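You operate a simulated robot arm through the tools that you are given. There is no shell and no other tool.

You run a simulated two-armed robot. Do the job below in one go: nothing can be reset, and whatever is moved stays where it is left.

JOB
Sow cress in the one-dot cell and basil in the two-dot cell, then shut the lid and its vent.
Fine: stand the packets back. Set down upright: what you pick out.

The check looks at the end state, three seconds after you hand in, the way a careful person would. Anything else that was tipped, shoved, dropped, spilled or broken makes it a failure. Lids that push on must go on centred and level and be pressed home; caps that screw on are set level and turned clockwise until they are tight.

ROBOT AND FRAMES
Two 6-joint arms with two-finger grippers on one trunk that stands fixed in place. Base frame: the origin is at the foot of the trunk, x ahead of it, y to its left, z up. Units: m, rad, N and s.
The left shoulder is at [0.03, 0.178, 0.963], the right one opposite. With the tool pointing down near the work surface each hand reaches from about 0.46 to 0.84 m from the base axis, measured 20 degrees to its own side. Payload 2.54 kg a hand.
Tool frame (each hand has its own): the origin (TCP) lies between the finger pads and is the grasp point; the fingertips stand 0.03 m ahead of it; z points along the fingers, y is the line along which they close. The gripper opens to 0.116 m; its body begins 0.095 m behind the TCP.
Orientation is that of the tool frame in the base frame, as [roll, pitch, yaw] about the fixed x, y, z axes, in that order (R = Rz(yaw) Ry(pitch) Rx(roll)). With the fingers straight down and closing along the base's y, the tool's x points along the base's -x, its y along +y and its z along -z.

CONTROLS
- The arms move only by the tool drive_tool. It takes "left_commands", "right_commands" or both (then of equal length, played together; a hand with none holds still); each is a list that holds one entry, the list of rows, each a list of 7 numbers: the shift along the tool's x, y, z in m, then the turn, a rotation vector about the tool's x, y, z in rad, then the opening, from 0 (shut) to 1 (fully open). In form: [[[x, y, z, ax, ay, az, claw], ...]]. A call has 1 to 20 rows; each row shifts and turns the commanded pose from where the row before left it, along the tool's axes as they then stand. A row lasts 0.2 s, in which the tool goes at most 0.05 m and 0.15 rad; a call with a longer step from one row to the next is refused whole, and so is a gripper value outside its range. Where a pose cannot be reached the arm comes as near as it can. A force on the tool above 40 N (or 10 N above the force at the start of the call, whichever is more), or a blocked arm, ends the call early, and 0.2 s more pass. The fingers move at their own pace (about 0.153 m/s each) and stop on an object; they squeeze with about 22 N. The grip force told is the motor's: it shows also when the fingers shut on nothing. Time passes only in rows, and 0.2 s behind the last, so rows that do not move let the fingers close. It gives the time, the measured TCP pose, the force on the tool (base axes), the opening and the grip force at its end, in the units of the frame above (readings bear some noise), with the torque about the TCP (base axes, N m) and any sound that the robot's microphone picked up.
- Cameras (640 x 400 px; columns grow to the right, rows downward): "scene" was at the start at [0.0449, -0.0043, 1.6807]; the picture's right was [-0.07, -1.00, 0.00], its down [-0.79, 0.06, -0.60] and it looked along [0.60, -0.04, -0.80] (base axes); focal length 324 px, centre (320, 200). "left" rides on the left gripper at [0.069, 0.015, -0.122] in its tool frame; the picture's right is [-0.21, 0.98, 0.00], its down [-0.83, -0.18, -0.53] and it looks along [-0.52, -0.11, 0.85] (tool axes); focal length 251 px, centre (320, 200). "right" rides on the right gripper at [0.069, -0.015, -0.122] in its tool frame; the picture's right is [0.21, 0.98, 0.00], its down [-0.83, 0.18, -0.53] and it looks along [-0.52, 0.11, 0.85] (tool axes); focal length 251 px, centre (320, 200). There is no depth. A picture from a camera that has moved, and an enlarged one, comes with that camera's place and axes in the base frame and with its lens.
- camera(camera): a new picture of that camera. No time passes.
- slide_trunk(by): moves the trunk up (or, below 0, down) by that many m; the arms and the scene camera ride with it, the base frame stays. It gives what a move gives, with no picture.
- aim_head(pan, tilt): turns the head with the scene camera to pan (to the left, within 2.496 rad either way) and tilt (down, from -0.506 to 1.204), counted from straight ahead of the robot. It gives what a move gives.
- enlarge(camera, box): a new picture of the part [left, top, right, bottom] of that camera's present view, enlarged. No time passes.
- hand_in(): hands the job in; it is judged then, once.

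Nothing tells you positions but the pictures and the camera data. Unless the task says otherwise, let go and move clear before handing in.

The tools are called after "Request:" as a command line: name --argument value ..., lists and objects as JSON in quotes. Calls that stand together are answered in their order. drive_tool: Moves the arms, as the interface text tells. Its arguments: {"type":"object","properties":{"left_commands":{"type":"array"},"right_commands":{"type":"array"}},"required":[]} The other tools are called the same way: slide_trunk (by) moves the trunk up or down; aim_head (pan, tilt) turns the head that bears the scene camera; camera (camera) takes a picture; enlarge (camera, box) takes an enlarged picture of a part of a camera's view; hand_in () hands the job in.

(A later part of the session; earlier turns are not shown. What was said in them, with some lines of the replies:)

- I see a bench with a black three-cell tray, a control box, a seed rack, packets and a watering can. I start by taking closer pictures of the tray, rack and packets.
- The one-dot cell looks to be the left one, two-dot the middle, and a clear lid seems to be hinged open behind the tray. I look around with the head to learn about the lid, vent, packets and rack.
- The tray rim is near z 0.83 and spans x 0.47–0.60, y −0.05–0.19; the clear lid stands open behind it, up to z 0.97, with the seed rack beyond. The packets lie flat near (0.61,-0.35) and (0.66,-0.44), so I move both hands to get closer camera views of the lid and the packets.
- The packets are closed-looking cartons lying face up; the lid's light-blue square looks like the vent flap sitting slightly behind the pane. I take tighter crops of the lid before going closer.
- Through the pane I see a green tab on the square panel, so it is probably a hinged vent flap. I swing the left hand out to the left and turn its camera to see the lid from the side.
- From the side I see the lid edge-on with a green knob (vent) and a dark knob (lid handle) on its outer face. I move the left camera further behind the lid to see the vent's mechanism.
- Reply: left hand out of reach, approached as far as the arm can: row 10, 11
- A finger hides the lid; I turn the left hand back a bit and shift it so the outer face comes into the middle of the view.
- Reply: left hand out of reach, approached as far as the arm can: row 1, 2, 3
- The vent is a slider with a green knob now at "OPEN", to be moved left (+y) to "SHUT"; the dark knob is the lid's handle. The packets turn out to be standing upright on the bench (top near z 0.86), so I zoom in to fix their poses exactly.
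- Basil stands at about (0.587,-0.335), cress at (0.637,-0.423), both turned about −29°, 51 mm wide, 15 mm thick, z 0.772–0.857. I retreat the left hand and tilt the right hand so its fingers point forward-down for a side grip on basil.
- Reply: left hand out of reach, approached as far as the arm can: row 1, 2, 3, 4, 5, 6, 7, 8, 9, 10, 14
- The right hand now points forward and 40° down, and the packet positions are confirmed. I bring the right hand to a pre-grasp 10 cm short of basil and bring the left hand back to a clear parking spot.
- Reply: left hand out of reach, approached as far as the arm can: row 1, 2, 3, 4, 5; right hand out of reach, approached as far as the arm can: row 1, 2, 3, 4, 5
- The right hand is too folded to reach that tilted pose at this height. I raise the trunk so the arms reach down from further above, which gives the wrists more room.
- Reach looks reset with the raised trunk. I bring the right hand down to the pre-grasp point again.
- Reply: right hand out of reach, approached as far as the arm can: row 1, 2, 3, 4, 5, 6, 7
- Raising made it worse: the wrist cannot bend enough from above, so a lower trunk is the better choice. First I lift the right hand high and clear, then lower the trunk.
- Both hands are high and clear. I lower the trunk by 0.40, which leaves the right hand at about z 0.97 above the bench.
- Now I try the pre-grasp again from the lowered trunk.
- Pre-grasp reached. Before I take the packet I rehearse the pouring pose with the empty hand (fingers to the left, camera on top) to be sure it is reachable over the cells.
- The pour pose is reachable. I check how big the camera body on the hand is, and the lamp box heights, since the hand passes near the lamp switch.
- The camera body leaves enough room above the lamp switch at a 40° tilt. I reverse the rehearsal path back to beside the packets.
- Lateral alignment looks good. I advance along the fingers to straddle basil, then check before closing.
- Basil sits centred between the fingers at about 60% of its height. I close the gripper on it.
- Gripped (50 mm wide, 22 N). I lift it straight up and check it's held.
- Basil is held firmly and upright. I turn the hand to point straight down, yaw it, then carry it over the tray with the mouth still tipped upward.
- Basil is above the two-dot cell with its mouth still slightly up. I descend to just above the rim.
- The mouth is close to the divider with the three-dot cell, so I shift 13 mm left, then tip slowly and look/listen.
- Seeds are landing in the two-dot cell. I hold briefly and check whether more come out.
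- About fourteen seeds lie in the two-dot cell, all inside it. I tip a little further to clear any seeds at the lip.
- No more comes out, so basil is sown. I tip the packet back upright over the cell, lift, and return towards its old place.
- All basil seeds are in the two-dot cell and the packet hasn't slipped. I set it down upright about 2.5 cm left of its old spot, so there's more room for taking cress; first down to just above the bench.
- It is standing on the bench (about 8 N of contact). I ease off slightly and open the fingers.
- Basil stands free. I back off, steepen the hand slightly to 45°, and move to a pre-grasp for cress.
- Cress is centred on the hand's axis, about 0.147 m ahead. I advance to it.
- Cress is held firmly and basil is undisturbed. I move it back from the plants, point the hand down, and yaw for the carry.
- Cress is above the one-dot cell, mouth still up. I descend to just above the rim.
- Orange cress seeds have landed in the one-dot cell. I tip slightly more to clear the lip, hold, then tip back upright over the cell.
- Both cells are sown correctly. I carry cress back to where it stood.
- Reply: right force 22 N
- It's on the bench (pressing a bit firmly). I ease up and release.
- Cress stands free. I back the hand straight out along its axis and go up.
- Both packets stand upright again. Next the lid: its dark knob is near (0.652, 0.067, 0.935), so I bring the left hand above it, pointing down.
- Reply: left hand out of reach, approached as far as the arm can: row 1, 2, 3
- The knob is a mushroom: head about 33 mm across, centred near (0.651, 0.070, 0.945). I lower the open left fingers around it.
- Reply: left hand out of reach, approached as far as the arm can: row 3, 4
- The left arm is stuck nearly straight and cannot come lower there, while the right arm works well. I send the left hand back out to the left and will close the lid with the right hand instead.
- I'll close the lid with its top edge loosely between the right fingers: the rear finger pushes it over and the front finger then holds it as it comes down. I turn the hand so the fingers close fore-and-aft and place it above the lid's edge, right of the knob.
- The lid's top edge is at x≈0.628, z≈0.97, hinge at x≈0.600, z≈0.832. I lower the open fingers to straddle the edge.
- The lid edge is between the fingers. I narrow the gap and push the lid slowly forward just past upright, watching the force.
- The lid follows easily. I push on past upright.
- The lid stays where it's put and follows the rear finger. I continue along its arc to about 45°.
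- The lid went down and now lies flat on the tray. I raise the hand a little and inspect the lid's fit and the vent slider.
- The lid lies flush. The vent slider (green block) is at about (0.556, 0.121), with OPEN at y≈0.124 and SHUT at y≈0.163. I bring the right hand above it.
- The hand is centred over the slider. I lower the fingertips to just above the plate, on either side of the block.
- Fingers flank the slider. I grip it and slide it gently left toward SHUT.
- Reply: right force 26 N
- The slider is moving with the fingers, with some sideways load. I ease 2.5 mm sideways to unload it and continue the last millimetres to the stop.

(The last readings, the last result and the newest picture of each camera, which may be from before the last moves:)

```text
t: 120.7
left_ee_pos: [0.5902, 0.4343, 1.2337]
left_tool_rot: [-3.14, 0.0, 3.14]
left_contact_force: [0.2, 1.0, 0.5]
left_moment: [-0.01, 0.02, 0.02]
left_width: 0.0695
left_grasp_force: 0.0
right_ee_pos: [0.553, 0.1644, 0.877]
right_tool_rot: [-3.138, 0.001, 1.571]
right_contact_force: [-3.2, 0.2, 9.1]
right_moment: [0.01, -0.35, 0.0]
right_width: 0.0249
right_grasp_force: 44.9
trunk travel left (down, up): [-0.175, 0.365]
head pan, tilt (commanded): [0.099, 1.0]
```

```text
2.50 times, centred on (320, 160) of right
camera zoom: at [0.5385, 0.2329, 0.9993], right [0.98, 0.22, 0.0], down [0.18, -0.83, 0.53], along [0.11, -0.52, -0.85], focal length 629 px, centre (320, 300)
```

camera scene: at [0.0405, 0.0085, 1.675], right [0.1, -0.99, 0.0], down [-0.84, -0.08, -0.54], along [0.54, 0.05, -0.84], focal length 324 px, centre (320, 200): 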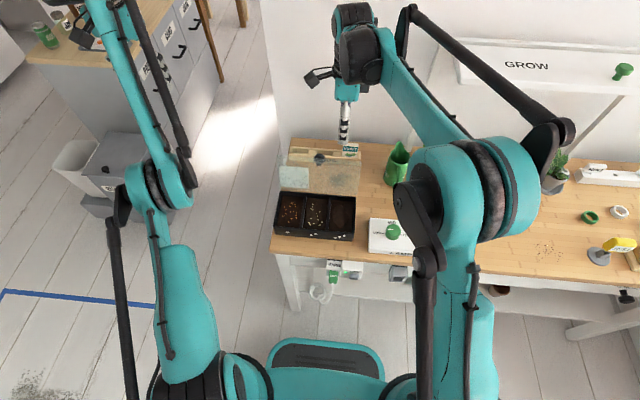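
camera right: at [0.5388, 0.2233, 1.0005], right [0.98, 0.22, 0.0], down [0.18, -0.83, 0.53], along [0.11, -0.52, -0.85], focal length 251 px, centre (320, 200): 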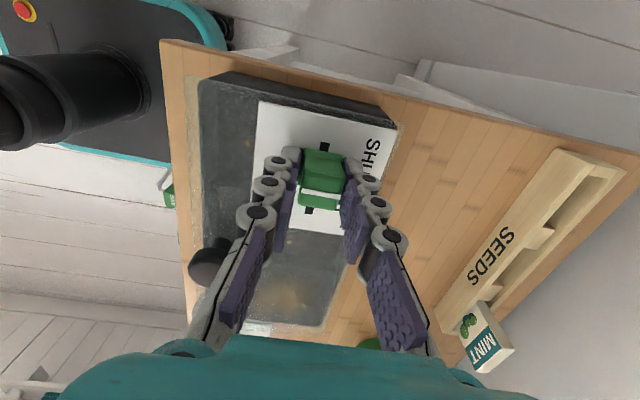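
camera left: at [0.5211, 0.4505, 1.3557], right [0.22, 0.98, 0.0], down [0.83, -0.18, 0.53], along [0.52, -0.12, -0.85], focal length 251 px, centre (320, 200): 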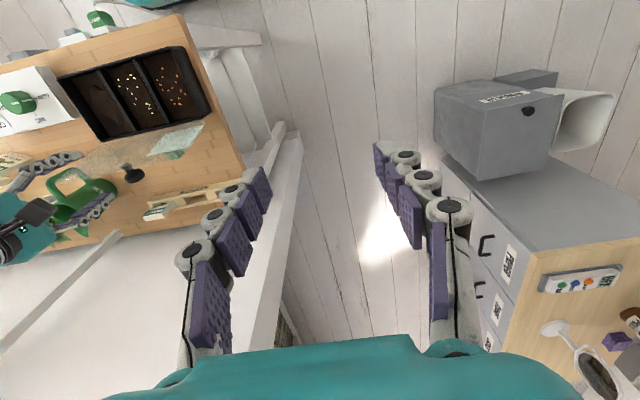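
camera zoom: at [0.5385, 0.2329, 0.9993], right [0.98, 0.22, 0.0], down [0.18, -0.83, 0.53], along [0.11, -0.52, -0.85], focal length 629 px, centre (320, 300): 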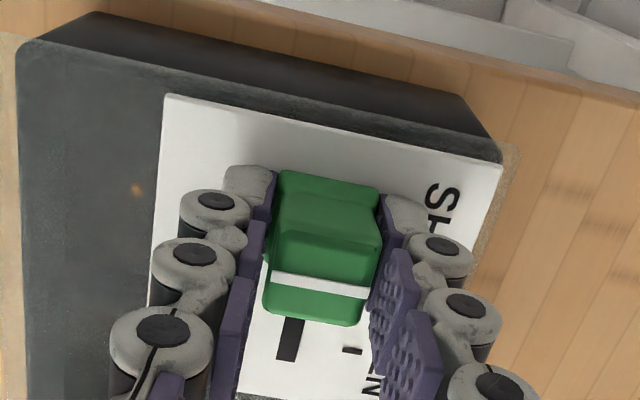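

Request:
drive_tool --right_commands '[[[0.002, 0, 0, 0, 0, 0, 0], [0, 0, 0, 0, 0, 0, 0]]]'

Request:
drive_tool --right_commands '[[[0.002, 0, 0, 0, 0, 0, 0], [0, 0, 0, 0, 0, 0, 0]]]'

Request:
enlarge --camera "right" --box '[220, 80, 420, 240]'

```text
t: 121.3
left_ee_pos: [0.5907, 0.4352, 1.2328]
left_tool_rot: [-3.14, -0.002, 3.138]
left_contact_force: [0.1, -0.7, -0.1]
left_moment: [-0.04, 0.04, -0.01]
left_width: 0.0694
left_grasp_force: 0.1
right_ee_pos: [0.5532, 0.1644, 0.8775]
right_tool_rot: [-3.139, 0.0, 1.571]
right_contact_force: [1.3, -8.0, 4.5]
right_moment: [-0.22, -0.36, -0.01]
right_width: 0.0247
right_grasp_force: 45.6
trunk travel left (down, up): [-0.175, 0.365]
head pan, tilt (commanded): [0.099, 1.0]
```

```text
t: 121.9
left_ee_pos: [0.5911, 0.4319, 1.2331]
left_tool_rot: [3.141, -0.002, 3.14]
left_contact_force: [0.0, -0.3, 0.4]
left_moment: [0.03, 0.04, 0.01]
left_width: 0.0696
left_grasp_force: 0.2
right_ee_pos: [0.5527, 0.1662, 0.8777]
right_tool_rot: [-3.138, -0.001, 1.573]
right_contact_force: [-3.9, -20.9, -7.3]
right_moment: [-0.88, 0.42, -0.01]
right_width: 0.0247
right_grasp_force: 45.5
trunk travel left (down, up): [-0.175, 0.365]
head pan, tilt (commanded): [0.099, 1.0]
```

```text
2.50 times, centred on (320, 160) of right
camera zoom: at [0.5389, 0.2344, 0.9992], right [0.98, 0.21, 0.0], down [0.18, -0.83, 0.53], along [0.11, -0.52, -0.85], focal length 629 px, centre (320, 300)
```

zoom: 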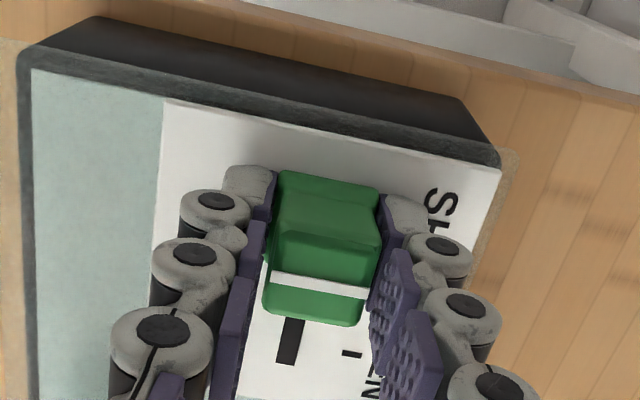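

A firm stop was felt and the vent's shutter now shows as closed. I unload, release the slider and lift straight up.

Request:
drive_tool --right_commands '[[[-0.003, 0, 0, 0, 0, 0, 0], [0, 0, 0, 0, 0, 0, 0.25], [0, 0, 0, 0, 0, 0, 0.4], [0, 0, 0, 0, 0, 0, 0.6], [0, 0, -0.03, 0, 0, 0, 0.6], [0, 0, -0.045, 0, 0, 0, 0.6], [0, 0, -0.045, 0, 0, 0, 0.6]]]'

Request:
camera --camera "right"

Request:
enlarge --camera "left" --box '[80, 20, 270, 160]'

Request:
enlarge --camera "scene" --box '[255, 140, 375, 260]'

```text
t: 123.5
left_ee_pos: [0.5888, 0.4356, 1.2346]
left_tool_rot: [-3.142, -0.002, 3.14]
left_contact_force: [0.1, -0.2, -0.1]
left_moment: [0.02, -0.01, 0.0]
left_width: 0.0696
left_grasp_force: 0.1
right_ee_pos: [0.5504, 0.1638, 0.999]
right_tool_rot: [-3.139, 0.002, 1.57]
right_contact_force: [-0.3, -0.1, 0.2]
right_moment: [0.03, -0.02, 0.0]
right_width: 0.0698
right_grasp_force: 0.0
trunk travel left (down, up): [-0.175, 0.365]
head pan, tilt (commanded): [0.099, 1.0]
```

```text
taken
camera right: at [0.5362, 0.2332, 1.1205], right [0.98, 0.22, 0.0], down [0.18, -0.83, 0.53], along [0.11, -0.52, -0.85], focal length 251 px, centre (320, 200)
```

right: 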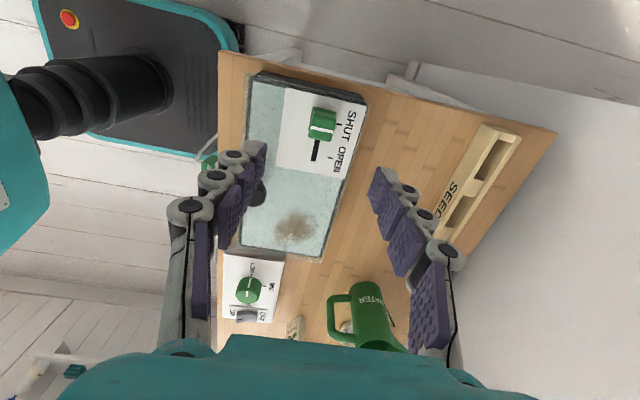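

```text
2.86 times, centred on (175, 90) of left
camera zoom: at [0.5209, 0.4501, 1.3558], right [0.22, 0.98, 0.0], down [0.83, -0.18, 0.53], along [0.52, -0.12, -0.85], focal length 718 px, centre (734, 514)
```

zoom: 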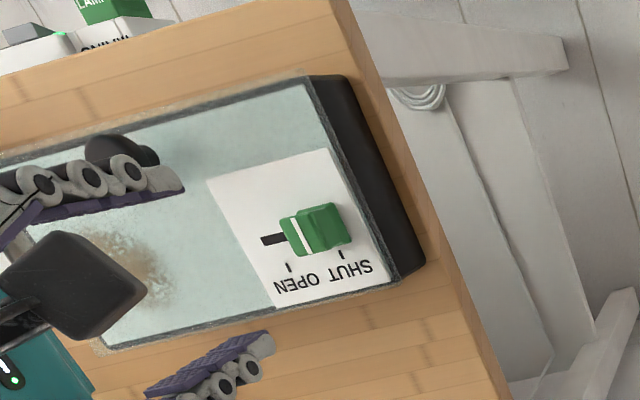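

```text
3.33 times, centred on (315, 200) of scene
camera zoom: at [0.0392, 0.0073, 1.6751], right [0.1, -0.99, 0.0], down [-0.84, -0.08, -0.54], along [0.54, 0.05, -0.84], focal length 1081 px, centre (337, 200)
```

zoom: 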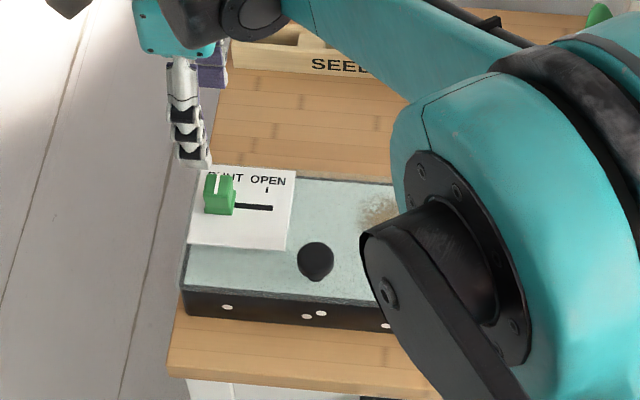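

The slider is at SHUT and the whole lid has misted over, a sign it is sealed. I take the right hand away to check everything.

Request:
drive_tool --right_commands '[[[-0.045, -0.004, -0.01, 0, 0, 0, 0.6], [-0.045, -0.004, -0.01, 0, 0, 0, 0.6], [-0.045, -0.004, -0.01, 0, 0, 0, 0.6], [-0.045, -0.004, -0.01, 0, 0, 0, 0.6], [-0.045, -0.004, -0.01, 0, 0, 0, 0.6], [-0.045, -0.004, -0.01, 0, 0, 0, 0.6], [-0.045, -0.004, -0.01, 0, 0, 0, 0.6], [-0.045, -0.004, -0.01, 0, 0, 0, 0.6], [-0.045, -0.004, -0.01, 0, 0, 0, 0.6], [-0.045, 0, 0, 0, 0, 0, 0.6], [-0.045, 0, 0, 0, 0, 0, 0.6]]]'

Request:
camera --camera "scene"

Request:
enlarge --camera "scene" --box '[255, 130, 385, 270]'

Request:
enlarge --camera "scene" --box '[370, 130, 560, 270]'

Request:
enlarge --camera "left" --box '[0, 0, 290, 240]'

```text
t: 125.9
left_ee_pos: [0.591, 0.4354, 1.2337]
left_tool_rot: [3.141, -0.004, 3.139]
left_contact_force: [0.4, -0.9, 0.6]
left_moment: [0.03, -0.02, -0.03]
left_width: 0.0697
left_grasp_force: 0.0
right_ee_pos: [0.5163, -0.3314, 1.0862]
right_tool_rot: [-3.14, -0.001, 1.573]
right_contact_force: [0.5, 0.4, 0.3]
right_moment: [0.01, 0.01, 0.04]
right_width: 0.0695
right_grasp_force: 0.1
trunk travel left (down, up): [-0.175, 0.365]
head pan, tilt (commanded): [0.099, 1.0]
```

```text
taken
camera scene: at [0.0402, 0.0067, 1.675], right [0.1, -0.99, 0.0], down [-0.84, -0.08, -0.54], along [0.54, 0.05, -0.84], focal length 324 px, centre (320, 200)
```

scene: 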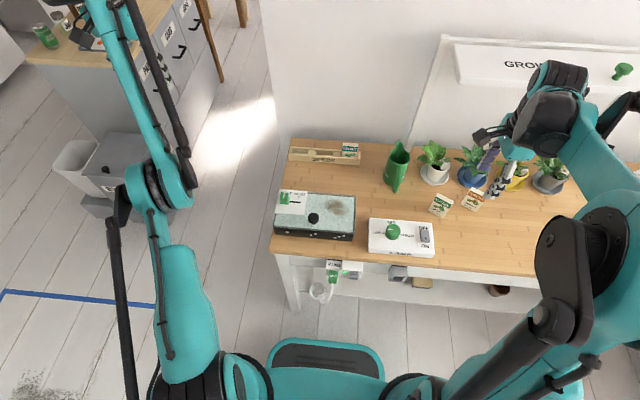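

```text
2.86 times, centred on (320, 200) of scene
camera zoom: at [0.0402, 0.0067, 1.675], right [0.1, -0.99, 0.0], down [-0.84, -0.08, -0.54], along [0.54, 0.05, -0.84], focal length 927 px, centre (320, 200)
```

zoom: 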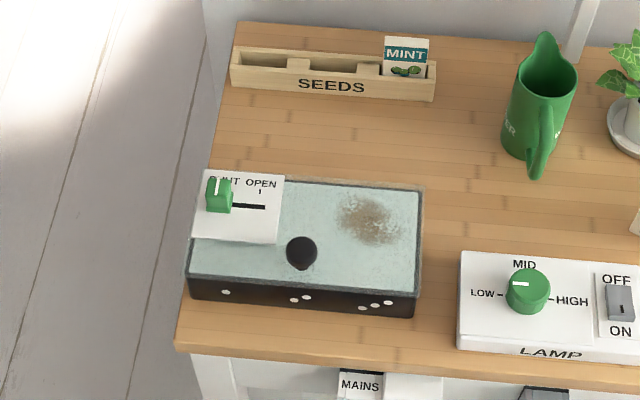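

```text
2.86 times, centred on (465, 200) of scene
camera zoom: at [0.0402, 0.0067, 1.675], right [0.1, -0.99, 0.0], down [-0.84, -0.08, -0.54], along [0.54, 0.05, -0.84], focal length 927 px, centre (-94, 200)
```

zoom: 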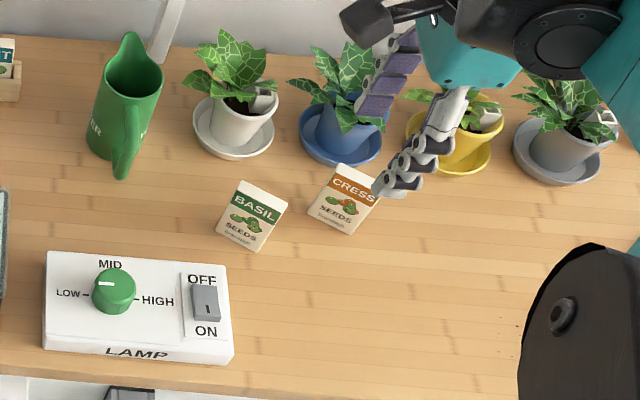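

```text
1.67 times, centred on (145, 120) of left
camera zoom: at [0.5217, 0.4497, 1.3556], right [0.22, 0.98, 0.0], down [0.83, -0.18, 0.53], along [0.52, -0.12, -0.85], focal length 419 px, centre (612, 333)
```

zoom: 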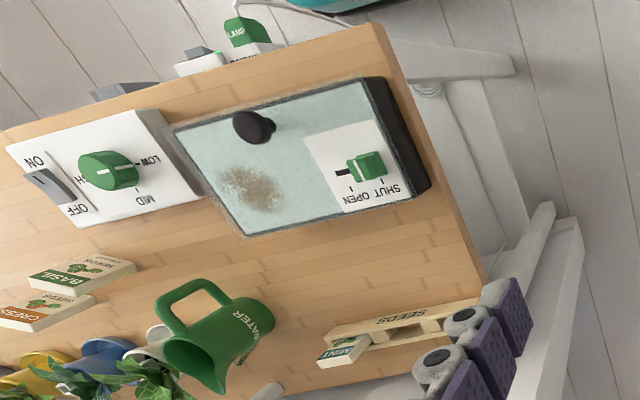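

Everything looks in place. I take one closer look at the lid's seating, the slider and the packets before handing in.

Request:
enlarge --camera "scene" --box '[268, 185, 360, 245]'

Request:
enlarge --camera "scene" --box '[425, 180, 495, 225]'

Request:
camera --camera "right"

Request:
enlarge --camera "left" --box '[90, 30, 270, 150]'

```text
6.67 times, centred on (314, 215) of scene
camera zoom: at [0.0402, 0.0067, 1.675], right [0.1, -0.99, 0.0], down [-0.84, -0.08, -0.54], along [0.54, 0.05, -0.84], focal length 2163 px, centre (360, 100)
```

zoom: 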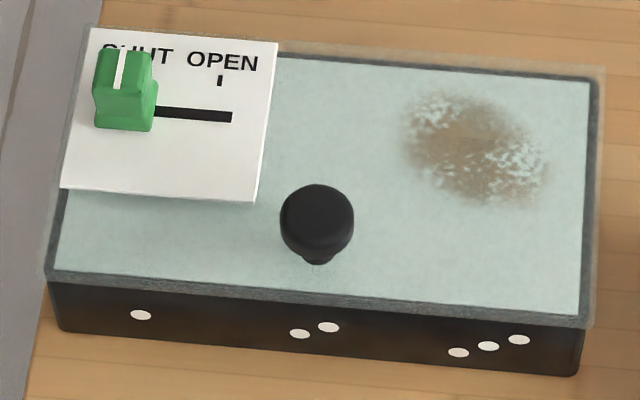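

```text
8.89 times, centred on (460, 202) of scene
camera zoom: at [0.0402, 0.0067, 1.675], right [0.1, -0.99, 0.0], down [-0.84, -0.08, -0.54], along [0.54, 0.05, -0.84], focal length 2884 px, centre (-924, 178)
```

zoom: 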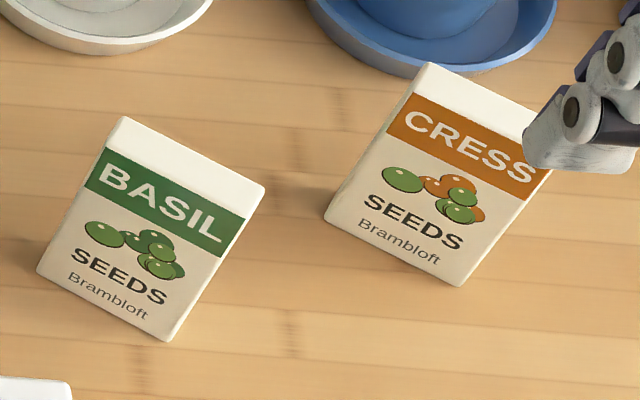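

```text
taken
camera right: at [0.5028, -0.2632, 1.2077], right [0.98, 0.22, 0.0], down [0.18, -0.83, 0.53], along [0.11, -0.52, -0.85], focal length 251 px, centre (320, 200)
```

right: 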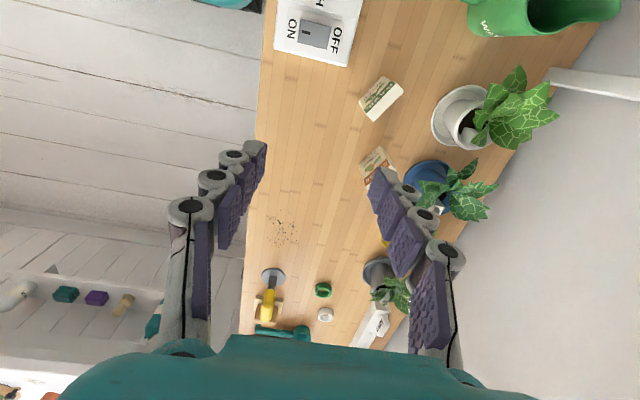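

```text
3.33 times, centred on (180, 90) of left
camera zoom: at [0.5217, 0.4497, 1.3556], right [0.22, 0.98, 0.0], down [0.83, -0.18, 0.53], along [0.52, -0.12, -0.85], focal length 838 px, centre (787, 567)
```

zoom: 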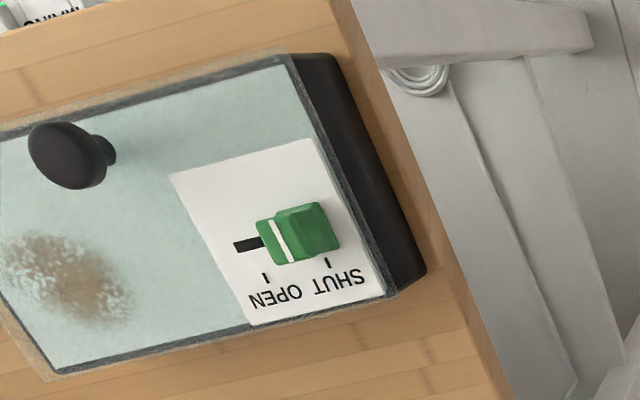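

The lid is flush and misted, the slider is at SHUT, both packets stand upright, and both hands are clear. I'm handing in.

Request:
hand_in

```text
The job is handed in.
```

The job is handed in: cress is sown in the one-dot cell, basil in the two-dot cell, and the lid and its vent are shut. The result of the check has not come back.

- **Seeds:** About fourteen basil seeds fell in the two-dot cell, and a similar number of cress seeds fell in the one-dot cell. I saw none outside the cells before the lid closed.
- **Lid:** It dropped the last part of the way on its own instead of being lowered by the fingers. It lies flush on the tray, and I did not press it down afterwards. The seeds could not be seen clearly once the lid had closed and misted over.
- **Vent:** The slider was pushed until it stopped firmly at SHUT, and the lid then misted over.
- **Packets:** Both stand upright on the bench. Cress is back within a few millimetres of where it stood, and basil is about 2.5 cm left of its old spot to leave room for the hand.

Both hands are open and clear of everything. The left arm got stuck nearly straight early on, so the right hand did all the handling.
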